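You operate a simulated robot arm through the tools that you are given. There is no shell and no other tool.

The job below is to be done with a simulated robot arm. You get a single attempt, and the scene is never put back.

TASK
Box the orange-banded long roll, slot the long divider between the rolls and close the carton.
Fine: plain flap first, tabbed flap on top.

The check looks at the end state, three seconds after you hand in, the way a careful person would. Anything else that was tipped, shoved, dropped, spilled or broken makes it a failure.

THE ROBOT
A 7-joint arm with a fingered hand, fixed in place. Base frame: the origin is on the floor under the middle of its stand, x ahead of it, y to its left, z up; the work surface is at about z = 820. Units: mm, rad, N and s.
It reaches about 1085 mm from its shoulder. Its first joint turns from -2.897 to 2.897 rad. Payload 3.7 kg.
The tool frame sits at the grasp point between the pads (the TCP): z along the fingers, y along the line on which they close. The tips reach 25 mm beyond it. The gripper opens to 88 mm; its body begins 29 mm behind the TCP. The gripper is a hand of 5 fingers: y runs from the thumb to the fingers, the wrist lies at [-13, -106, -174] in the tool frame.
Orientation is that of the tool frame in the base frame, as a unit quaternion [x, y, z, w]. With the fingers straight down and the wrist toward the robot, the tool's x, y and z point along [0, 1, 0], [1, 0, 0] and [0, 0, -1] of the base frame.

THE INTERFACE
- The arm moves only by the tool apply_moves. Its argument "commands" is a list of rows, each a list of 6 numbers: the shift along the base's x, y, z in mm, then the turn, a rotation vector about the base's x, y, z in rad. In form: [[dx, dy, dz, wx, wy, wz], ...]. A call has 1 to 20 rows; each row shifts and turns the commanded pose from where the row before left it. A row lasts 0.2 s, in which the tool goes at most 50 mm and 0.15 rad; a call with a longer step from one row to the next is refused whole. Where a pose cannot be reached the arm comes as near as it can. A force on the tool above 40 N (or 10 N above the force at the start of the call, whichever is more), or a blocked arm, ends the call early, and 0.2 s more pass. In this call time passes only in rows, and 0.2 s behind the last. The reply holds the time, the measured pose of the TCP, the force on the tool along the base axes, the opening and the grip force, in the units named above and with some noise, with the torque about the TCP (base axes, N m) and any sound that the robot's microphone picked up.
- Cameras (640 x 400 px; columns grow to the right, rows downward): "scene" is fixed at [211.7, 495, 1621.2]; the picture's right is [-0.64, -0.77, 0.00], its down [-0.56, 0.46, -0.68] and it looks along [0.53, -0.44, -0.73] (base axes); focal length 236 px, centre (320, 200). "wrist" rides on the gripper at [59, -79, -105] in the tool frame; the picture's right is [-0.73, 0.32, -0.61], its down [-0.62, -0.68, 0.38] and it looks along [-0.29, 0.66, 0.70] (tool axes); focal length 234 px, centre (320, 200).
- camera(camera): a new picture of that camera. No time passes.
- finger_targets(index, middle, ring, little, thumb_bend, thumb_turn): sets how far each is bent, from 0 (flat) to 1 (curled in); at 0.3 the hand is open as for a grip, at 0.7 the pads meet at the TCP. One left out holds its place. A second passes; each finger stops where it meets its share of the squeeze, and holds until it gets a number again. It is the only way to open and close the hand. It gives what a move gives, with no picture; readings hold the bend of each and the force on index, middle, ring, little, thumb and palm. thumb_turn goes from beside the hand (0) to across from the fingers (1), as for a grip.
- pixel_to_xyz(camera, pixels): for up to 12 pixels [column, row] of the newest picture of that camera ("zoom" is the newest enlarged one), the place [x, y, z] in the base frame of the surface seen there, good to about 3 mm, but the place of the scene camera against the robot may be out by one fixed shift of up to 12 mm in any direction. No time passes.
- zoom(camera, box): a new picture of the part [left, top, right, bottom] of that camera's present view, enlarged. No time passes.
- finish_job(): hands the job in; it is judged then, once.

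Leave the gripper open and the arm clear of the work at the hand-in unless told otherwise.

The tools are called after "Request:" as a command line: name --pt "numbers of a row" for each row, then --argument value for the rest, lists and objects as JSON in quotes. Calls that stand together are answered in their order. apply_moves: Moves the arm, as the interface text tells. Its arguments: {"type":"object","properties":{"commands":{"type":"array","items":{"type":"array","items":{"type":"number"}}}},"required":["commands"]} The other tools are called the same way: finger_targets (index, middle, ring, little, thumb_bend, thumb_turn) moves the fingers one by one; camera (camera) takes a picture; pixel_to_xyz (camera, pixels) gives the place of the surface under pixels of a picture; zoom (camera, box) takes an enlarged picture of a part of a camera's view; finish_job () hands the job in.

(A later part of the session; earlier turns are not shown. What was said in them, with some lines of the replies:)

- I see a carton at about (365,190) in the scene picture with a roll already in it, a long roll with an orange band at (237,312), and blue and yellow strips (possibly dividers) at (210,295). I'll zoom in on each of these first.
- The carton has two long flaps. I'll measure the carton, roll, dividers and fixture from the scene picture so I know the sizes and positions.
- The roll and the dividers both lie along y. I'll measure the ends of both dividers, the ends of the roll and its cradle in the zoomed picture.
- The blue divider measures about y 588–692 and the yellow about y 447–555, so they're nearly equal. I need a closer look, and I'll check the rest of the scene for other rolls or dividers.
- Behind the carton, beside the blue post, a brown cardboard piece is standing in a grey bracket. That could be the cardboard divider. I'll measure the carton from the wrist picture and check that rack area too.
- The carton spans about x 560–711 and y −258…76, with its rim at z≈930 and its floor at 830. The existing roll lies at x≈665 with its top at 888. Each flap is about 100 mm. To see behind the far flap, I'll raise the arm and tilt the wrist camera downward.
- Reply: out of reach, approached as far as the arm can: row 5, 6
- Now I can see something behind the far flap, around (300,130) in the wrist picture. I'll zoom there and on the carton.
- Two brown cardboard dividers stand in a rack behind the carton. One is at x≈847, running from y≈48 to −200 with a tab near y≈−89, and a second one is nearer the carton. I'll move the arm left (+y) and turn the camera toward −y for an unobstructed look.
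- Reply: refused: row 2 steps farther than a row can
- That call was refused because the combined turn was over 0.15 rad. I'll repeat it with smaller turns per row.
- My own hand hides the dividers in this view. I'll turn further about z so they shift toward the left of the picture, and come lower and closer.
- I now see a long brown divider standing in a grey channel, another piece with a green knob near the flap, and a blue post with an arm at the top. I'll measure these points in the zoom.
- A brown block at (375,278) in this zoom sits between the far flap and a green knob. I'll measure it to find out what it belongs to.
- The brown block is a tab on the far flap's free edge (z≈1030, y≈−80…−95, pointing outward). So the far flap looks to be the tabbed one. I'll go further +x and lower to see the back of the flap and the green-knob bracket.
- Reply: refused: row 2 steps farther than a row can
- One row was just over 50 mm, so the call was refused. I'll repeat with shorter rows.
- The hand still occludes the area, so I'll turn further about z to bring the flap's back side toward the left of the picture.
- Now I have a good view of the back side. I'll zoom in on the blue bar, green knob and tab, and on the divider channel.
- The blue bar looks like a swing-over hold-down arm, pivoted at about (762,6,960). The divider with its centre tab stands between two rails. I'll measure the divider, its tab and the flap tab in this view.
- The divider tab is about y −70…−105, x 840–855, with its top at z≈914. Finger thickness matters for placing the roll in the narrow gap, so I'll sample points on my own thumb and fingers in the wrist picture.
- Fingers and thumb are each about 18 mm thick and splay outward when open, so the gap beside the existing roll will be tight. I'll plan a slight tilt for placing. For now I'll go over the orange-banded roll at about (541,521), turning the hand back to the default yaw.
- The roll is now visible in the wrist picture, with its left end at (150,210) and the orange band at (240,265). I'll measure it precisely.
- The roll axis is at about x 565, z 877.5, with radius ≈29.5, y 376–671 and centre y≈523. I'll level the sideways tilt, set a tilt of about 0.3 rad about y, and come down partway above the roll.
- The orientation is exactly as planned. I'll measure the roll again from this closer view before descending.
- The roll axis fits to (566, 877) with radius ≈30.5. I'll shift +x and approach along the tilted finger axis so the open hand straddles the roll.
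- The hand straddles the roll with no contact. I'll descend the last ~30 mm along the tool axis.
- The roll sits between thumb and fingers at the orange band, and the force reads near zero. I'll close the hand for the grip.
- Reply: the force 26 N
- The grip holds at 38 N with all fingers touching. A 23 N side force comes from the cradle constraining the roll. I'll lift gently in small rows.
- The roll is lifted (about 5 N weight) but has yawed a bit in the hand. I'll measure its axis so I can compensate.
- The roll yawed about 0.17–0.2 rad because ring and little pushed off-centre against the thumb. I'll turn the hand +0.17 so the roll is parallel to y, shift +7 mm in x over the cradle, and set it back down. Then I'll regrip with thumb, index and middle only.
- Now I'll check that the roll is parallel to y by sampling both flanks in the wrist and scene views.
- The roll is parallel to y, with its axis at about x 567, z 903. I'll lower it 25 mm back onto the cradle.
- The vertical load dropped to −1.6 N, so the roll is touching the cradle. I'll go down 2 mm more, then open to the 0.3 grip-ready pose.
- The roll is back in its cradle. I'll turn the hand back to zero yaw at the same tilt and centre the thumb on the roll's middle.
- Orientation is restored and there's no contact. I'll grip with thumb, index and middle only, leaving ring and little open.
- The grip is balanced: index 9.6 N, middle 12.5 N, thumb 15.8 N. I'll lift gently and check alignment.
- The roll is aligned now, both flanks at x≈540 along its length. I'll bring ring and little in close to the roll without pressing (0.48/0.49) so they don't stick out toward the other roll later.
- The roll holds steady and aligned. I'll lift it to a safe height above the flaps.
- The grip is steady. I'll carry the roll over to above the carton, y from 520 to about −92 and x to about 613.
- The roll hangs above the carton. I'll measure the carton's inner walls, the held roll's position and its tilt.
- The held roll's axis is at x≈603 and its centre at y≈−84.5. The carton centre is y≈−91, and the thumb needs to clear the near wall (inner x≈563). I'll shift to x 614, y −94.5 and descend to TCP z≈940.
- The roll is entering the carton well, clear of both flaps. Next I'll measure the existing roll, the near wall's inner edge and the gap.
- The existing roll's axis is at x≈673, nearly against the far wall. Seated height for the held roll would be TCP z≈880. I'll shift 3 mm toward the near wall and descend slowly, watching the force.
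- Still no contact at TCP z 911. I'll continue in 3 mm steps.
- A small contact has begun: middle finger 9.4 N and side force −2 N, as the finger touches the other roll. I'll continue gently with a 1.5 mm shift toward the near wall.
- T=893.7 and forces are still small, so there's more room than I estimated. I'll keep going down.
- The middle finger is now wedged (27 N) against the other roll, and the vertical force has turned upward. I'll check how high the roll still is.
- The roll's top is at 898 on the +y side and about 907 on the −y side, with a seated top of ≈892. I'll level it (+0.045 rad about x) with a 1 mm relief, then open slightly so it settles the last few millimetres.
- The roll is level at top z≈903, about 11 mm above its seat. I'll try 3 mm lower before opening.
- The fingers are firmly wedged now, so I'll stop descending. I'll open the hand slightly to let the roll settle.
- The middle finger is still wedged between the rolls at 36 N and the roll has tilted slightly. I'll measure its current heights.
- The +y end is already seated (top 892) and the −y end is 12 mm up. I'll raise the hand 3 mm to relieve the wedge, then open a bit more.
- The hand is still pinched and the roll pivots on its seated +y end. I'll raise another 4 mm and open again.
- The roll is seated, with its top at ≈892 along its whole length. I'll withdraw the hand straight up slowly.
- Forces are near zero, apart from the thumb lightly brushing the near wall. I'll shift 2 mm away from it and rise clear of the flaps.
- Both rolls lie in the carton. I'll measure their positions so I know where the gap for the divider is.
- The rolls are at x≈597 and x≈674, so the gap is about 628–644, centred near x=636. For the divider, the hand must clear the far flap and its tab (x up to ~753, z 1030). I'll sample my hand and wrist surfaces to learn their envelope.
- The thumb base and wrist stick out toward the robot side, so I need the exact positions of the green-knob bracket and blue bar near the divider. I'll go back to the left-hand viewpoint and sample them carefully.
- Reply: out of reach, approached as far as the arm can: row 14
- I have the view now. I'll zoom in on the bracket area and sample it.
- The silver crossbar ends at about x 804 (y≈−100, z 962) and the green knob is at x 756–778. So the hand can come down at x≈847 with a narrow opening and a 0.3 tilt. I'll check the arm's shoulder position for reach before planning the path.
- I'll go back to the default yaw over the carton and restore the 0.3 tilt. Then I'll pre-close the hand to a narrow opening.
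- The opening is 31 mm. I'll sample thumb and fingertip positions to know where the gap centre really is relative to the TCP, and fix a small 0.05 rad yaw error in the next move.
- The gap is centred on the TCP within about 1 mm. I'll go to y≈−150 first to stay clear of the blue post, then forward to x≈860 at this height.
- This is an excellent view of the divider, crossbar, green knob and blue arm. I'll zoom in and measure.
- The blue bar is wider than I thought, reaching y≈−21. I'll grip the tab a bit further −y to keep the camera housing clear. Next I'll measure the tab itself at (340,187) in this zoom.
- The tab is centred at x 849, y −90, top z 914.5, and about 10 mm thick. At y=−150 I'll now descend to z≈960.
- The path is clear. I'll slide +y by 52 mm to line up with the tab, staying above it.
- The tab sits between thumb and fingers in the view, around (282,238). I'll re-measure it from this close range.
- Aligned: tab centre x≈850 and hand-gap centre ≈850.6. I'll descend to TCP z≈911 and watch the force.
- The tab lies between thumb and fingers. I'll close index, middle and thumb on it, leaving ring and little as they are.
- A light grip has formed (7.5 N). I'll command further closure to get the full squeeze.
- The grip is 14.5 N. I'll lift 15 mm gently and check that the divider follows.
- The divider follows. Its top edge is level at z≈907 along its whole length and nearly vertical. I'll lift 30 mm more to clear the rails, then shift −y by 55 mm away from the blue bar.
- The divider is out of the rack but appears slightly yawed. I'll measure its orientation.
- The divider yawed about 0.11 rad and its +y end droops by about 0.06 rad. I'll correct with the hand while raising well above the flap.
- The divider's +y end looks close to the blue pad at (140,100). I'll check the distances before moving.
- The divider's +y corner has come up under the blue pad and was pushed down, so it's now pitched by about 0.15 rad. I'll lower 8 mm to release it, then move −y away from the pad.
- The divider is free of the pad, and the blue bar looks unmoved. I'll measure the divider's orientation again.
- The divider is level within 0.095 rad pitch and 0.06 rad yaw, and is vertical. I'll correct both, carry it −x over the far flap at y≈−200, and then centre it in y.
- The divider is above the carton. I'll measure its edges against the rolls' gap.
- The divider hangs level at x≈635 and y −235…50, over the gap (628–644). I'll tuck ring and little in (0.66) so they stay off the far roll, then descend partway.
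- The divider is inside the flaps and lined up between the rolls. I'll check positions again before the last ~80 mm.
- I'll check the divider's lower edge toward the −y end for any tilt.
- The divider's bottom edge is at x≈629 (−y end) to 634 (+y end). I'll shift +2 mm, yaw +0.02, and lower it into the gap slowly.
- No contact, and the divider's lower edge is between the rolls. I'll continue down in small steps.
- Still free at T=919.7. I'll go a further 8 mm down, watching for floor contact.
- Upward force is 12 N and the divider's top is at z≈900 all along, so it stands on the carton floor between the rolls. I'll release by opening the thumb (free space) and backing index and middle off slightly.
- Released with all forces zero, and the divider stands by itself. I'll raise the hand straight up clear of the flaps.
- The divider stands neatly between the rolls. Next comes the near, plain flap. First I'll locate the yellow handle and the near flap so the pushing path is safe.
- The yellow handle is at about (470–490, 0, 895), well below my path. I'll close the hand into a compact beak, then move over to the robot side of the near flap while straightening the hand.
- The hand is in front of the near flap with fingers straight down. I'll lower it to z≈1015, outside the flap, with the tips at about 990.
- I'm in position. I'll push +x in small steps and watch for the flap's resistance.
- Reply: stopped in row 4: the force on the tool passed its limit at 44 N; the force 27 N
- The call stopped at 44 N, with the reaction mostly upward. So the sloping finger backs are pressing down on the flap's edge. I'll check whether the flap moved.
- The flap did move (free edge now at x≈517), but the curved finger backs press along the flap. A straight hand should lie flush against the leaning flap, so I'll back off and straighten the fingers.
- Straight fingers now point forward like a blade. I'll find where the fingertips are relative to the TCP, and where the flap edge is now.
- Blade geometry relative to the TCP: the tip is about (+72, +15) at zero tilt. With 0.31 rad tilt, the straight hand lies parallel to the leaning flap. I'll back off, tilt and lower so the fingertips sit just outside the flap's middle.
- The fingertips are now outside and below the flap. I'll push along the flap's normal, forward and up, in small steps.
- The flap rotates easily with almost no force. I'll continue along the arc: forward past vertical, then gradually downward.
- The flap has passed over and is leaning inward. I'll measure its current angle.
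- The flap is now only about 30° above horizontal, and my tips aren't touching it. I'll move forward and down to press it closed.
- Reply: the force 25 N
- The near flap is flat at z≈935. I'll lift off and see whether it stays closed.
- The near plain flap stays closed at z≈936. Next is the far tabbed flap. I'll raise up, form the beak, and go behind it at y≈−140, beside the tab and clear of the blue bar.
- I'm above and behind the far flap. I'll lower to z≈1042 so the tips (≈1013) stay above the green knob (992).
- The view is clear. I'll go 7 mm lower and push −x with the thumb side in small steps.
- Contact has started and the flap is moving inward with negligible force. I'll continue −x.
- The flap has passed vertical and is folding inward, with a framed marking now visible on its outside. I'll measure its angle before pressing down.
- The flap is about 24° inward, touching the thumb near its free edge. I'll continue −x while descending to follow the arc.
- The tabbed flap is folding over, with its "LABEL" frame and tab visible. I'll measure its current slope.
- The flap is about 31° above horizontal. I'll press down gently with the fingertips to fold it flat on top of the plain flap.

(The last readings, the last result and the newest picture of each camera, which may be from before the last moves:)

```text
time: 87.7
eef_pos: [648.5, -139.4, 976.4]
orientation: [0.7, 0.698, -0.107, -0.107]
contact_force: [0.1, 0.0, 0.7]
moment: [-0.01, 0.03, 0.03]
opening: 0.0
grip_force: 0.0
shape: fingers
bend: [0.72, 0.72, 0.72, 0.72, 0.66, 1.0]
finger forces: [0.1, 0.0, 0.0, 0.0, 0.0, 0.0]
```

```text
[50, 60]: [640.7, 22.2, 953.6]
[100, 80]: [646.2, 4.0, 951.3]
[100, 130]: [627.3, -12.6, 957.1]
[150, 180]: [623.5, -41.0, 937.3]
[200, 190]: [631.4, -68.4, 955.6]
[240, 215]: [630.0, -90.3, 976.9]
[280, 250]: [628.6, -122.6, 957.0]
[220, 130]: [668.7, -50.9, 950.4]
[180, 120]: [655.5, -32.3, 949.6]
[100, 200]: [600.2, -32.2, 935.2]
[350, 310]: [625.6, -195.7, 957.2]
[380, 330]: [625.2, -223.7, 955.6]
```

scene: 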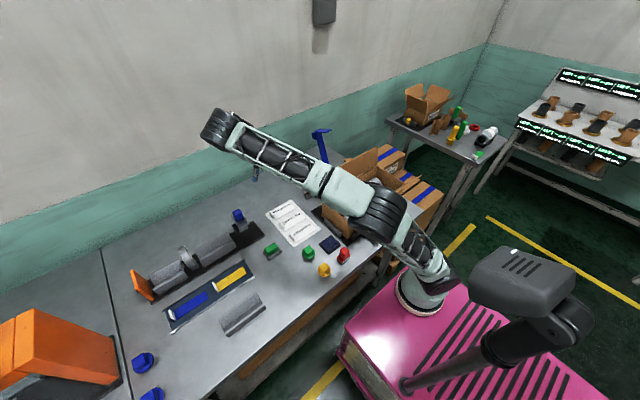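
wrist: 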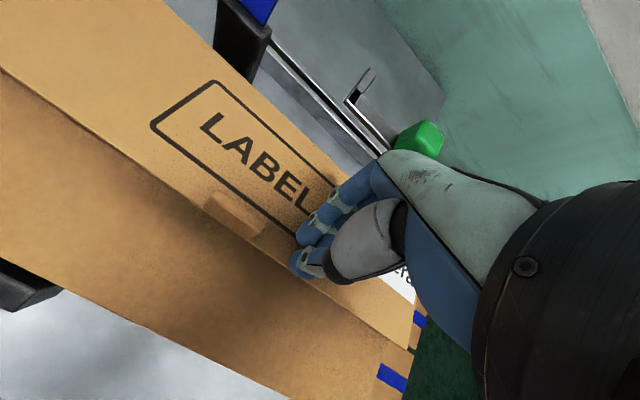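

The flap is at about 15° now. I'll press further in small steps.

Request:
apply_moves --pt "-2 0 -5 0 0 0" --pt "-2 0 -4 0 0 0" --pt "-1 0 -4 0 0 0"

Request:
camera --camera "wrist"

Request:
pixel_to_xyz --camera "wrist" --pixels '[[50, 60], [100, 80], [100, 130], [150, 180], [200, 190], [240, 215], [280, 250], [220, 130], [180, 120], [100, 200], [350, 310], [380, 330]]'

```text
time: 88.5
eef_pos: [643.2, -139.4, 963.8]
orientation: [0.7, 0.698, -0.107, -0.107]
contact_force: [0.9, 0.1, 0.9]
moment: [0.02, -0.02, 0.04]
opening: 0.0
grip_force: 1.0
shape: fingers
bend: [0.72, 0.72, 0.72, 0.72, 0.66, 1.0]
finger forces: [1.2, 0.0, 0.0, 0.0, 0.0, 0.0]
```

```text
taken
```

wrist: 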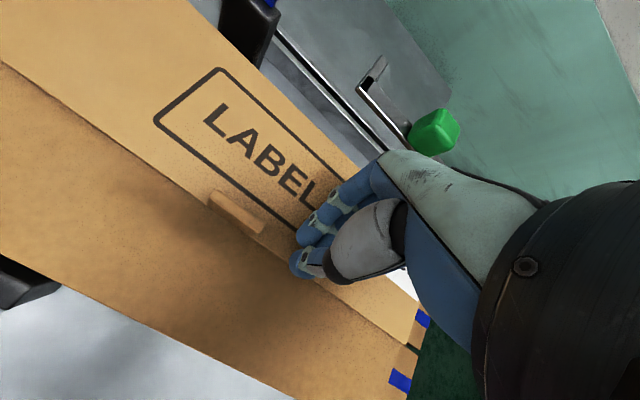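

```text
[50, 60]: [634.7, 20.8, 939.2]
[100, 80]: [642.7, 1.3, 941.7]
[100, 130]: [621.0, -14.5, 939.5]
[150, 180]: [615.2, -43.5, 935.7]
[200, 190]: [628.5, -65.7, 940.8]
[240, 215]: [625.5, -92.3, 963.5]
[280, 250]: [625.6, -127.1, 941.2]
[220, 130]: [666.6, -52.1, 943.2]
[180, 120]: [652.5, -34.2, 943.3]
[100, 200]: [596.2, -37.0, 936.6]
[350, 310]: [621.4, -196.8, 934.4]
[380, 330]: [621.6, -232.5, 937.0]
```

The tabbed flap now lies at z≈940 on top of the plain flap. I'll press a few millimetres more to seat it firmly.

Request:
apply_moves --pt "0 0 -2 0 0 0" --pt "0 0 -2 0 0 0" --pt "0 0 -2 0 0 0"

Request:
camera --camera "wrist"

```text
time: 89.3
eef_pos: [645.2, -138.8, 960.4]
orientation: [0.701, 0.698, -0.106, -0.105]
contact_force: [6.3, 0.2, 36.9]
moment: [0.08, 0.61, -0.02]
opening: 0.0
grip_force: 18.6
shape: fingers
bend: [0.73, 0.73, 0.72, 0.72, 0.68, 1.0]
finger forces: [5.1, 2.5, 0.0, 0.0, 29.8, 0.1]
```

```text
taken
```

wrist: 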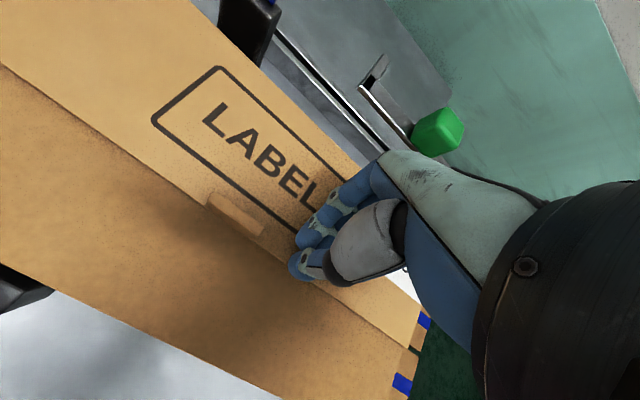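

It's firmly pressed at 37 N, so the flap is seated. I'll lift off slowly and check that both flaps stay closed.

Request:
apply_moves --pt "0 0 4 0 0 0" --pt "0 0 10 0 0 0" --pt "0 0 20 0 0 0" --pt "0 0 35 0 0 0" --pt "0 0 40 0 0 0"

Request:
camera --camera "wrist"

Request:
zoom --camera "scene" --box '[310, 110, 450, 240]'

```text
time: 90.5
eef_pos: [644.6, -140.7, 1069.3]
orientation: [0.701, 0.697, -0.107, -0.108]
contact_force: [1.0, -0.4, 1.3]
moment: [0.01, 0.0, -0.04]
opening: 0.0
grip_force: 0.1
shape: fingers
bend: [0.72, 0.72, 0.72, 0.72, 0.66, 1.0]
finger forces: [0.0, 0.1, 0.0, 0.0, 0.1, 0.0]
```

```text
taken
```

wrist: 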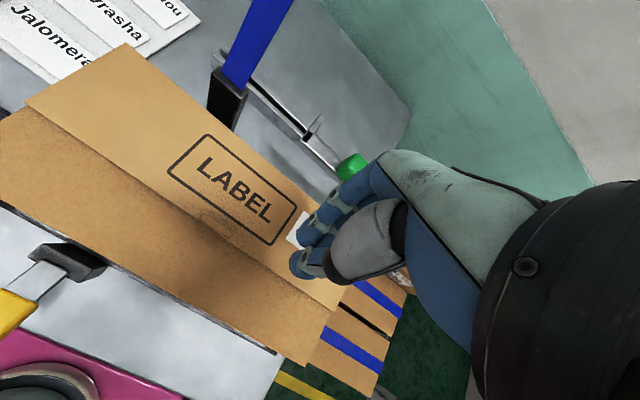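

```text
3.08 times, centred on (380, 175) of scene
```

zoom: 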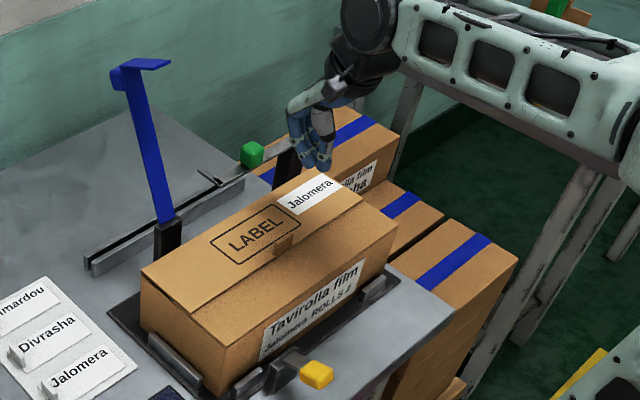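

The carton appears fully closed, with the tabbed flap on top. I'll verify the heights of both flaps.

Request:
pixel_to_xyz --camera "wrist" --pixels '[[120, 60], [50, 105], [100, 100], [150, 160], [200, 200], [220, 225], [300, 275], [200, 240], [100, 200], [280, 300], [320, 300], [160, 80]]'

Request:
zoom --camera "wrist" --box '[60, 60, 340, 330]'

Request:
zoom --camera "scene" --box '[335, 160, 425, 240]'

```text
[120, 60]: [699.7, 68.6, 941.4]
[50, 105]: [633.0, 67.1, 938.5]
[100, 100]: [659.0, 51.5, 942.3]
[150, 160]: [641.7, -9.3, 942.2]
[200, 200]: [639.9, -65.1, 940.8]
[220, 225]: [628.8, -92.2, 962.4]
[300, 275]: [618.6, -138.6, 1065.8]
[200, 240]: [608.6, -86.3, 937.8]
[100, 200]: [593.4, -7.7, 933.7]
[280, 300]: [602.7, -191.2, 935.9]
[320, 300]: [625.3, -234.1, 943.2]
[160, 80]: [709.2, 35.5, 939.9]
```

```text
1.48 times, centred on (200, 195) of wrist
```

zoom: 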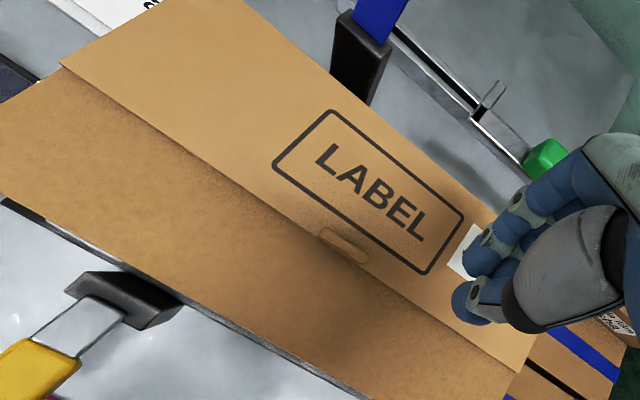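

```text
5.00 times, centred on (380, 200) of scene
```

zoom: 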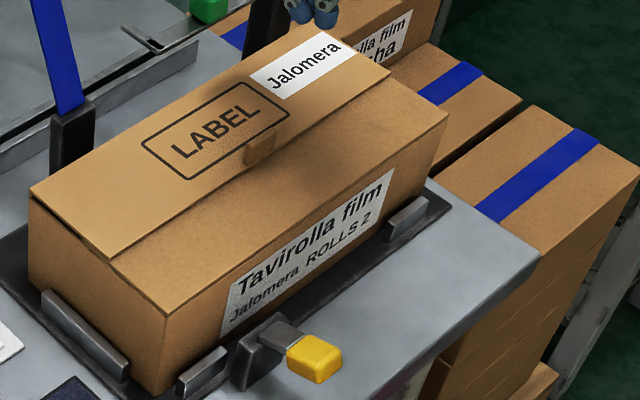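

Both flaps are flat: tabbed on top at z≈941, plain beneath at ≈936. I'll now retreat the arm up and back to the start region, straighten it, and open the hand.

Request:
apply_moves --pt "0 0 40 0 0 0" --pt "-10 -5 40 0 0 0" --pt "-20 -10 35 0 -0.1 0" --pt "-30 -10 30 0 -0.1 0" --pt "-30 -10 30 0 -0.1 0" --pt "-20 -7 12 0 0 0"

Request:
finger_targets --index 0.3 --middle 0.3 --ring 0.3 --little 0.3 --thumb_bend 0.3 --thumb_turn 0.98

Request:
camera --camera "scene"

Request:
camera --camera "wrist"

```text
time: 91.9
eef_pos: [532.8, -181.8, 1255.3]
orientation: [0.707, 0.707, -0.002, -0.001]
contact_force: [-0.2, -0.2, -0.4]
moment: [0.02, 0.0, 0.02]
opening: 0.1
grip_force: 0.1
shape: fingers
bend: [0.72, 0.72, 0.72, 0.72, 0.66, 1.0]
finger forces: [0.0, 0.0, 0.0, 0.1, 0.0, 0.1]
```

```text
time: 92.9
eef_pos: [533.7, -182.1, 1255.5]
orientation: [0.708, 0.706, -0.002, -0.002]
contact_force: [0.6, -0.4, -0.1]
moment: [0.0, -0.01, -0.03]
opening: 84.6
grip_force: 0.1
shape: fingers
bend: [0.3, 0.3, 0.3, 0.3, 0.3, 0.96]
finger forces: [0.1, 0.0, 0.0, 0.1, 0.0, 0.1]
```

```text
taken
```

scene: 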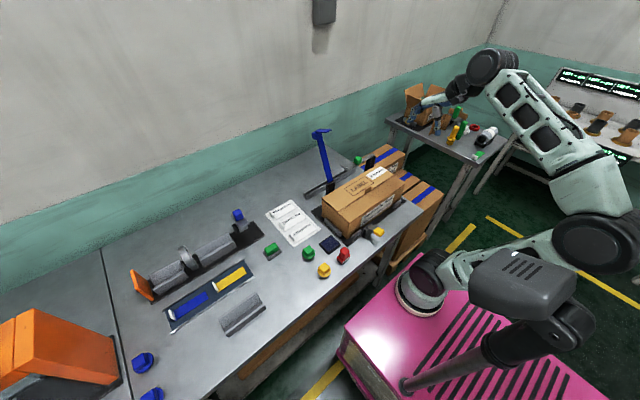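

```text
taken
```

wrist: 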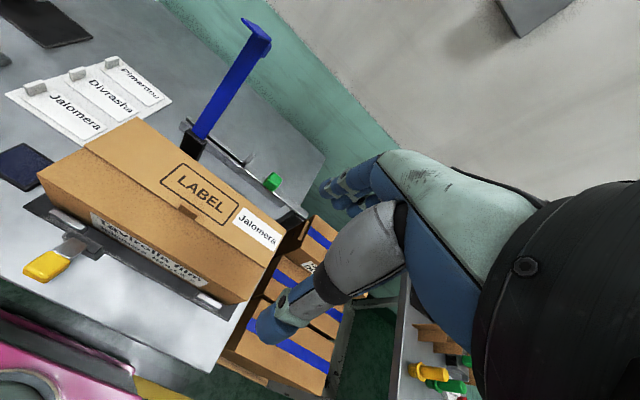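

The arm is back at its start pose with the hand open. I'll do a final check of the carton, flap heights and surroundings.

Request:
zoom --camera "wrist" --box '[20, 90, 320, 320]'

Request:
pixel_to_xyz --camera "wrist" --pixels '[[95, 150], [140, 130], [150, 165], [200, 230], [240, 250], [130, 200], [60, 170], [190, 210], [255, 235], [170, 220], [258, 35], [100, 175]]'

Request:
zoom --camera "scene" --box '[290, 110, 450, 260]'

Request:
zoom --camera "scene" --box '[110, 190, 370, 390]'

```text
1.74 times, centred on (170, 205) of wrist
```

zoom: 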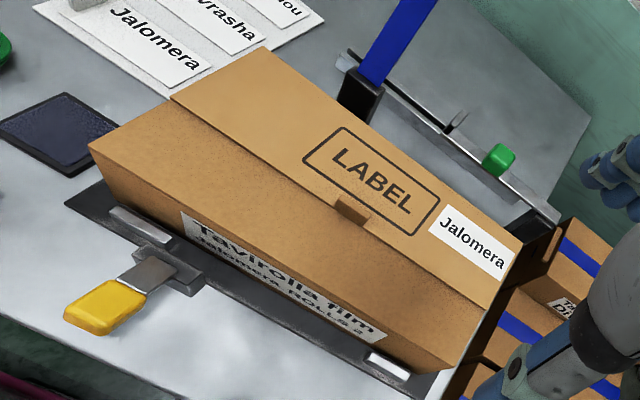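

```text
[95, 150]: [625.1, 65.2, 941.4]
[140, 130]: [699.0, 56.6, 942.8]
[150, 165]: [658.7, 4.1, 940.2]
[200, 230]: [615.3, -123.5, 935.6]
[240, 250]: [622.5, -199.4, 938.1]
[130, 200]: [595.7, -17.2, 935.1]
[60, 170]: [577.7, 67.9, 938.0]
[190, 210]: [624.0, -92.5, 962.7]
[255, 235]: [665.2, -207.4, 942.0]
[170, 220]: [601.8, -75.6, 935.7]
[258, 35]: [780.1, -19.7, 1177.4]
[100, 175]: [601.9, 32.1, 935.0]
```

```text
2.67 times, centred on (370, 185) of scene
```

zoom: 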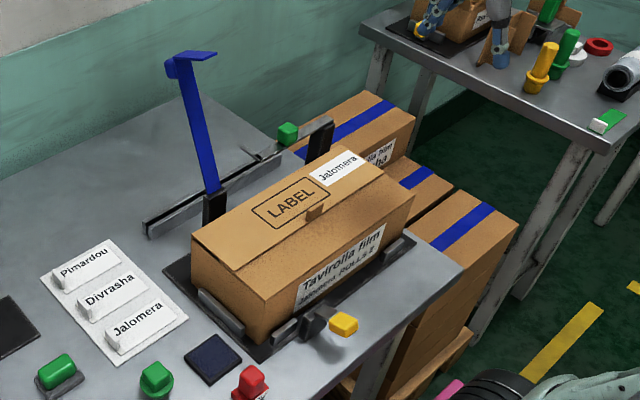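

```text
2.00 times, centred on (240, 290) of scene
```

zoom: 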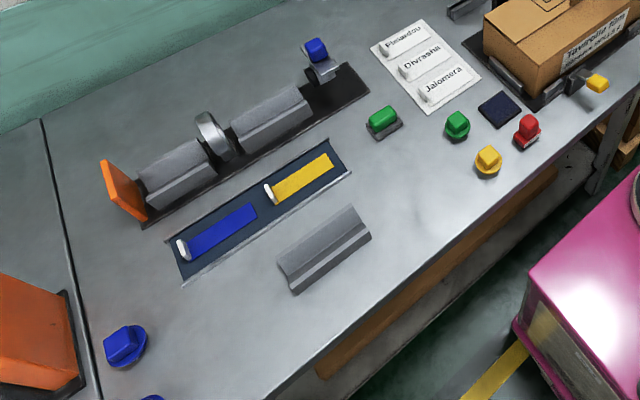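

The final check is good:
- **Flaps:** flat and stable, plain at ≈935 and tabbed on top at ≈941.
- **Contents:** the orange-banded roll is inside, and the divider was standing between the rolls before closing.
- **Surroundings:** the blue bar is at its original position, and all other items look undisturbed.
- **Arm:** clear of the work, with the hand open.

I'm handing the job in.

Request:
finish_job

```text
The job is handed in.
```

The orange-banded roll is in the carton, the long divider stands between the two rolls, and the carton is closed with the plain flap under the tabbed one. I have handed the job in and don't have a result from the check.

- **Roll:** it went in beside the roll already there. I set it down once in its own cradle to correct a crooked grip. In the carton, it dropped about 11 mm at most when I released it. My fingers also pressed on the roll already in the carton while placing the new one; it may have shifted a few millimetres toward the far wall.
- **Divider:** on the way up, its corner caught under the pad on the blue arm behind the carton, so I backed off and re-levelled it. The arm measured in the same place afterwards. I last saw the divider upright between the rolls before closing the flaps, and could not see it after that.
- **Flaps:** both stayed flat after I let go, the plain one at a height of about 935 mm and the tabbed one on top at about 941 mm.
- **Surroundings:** nothing else on the bench looked moved. The arm is back at its start pose with the hand open.
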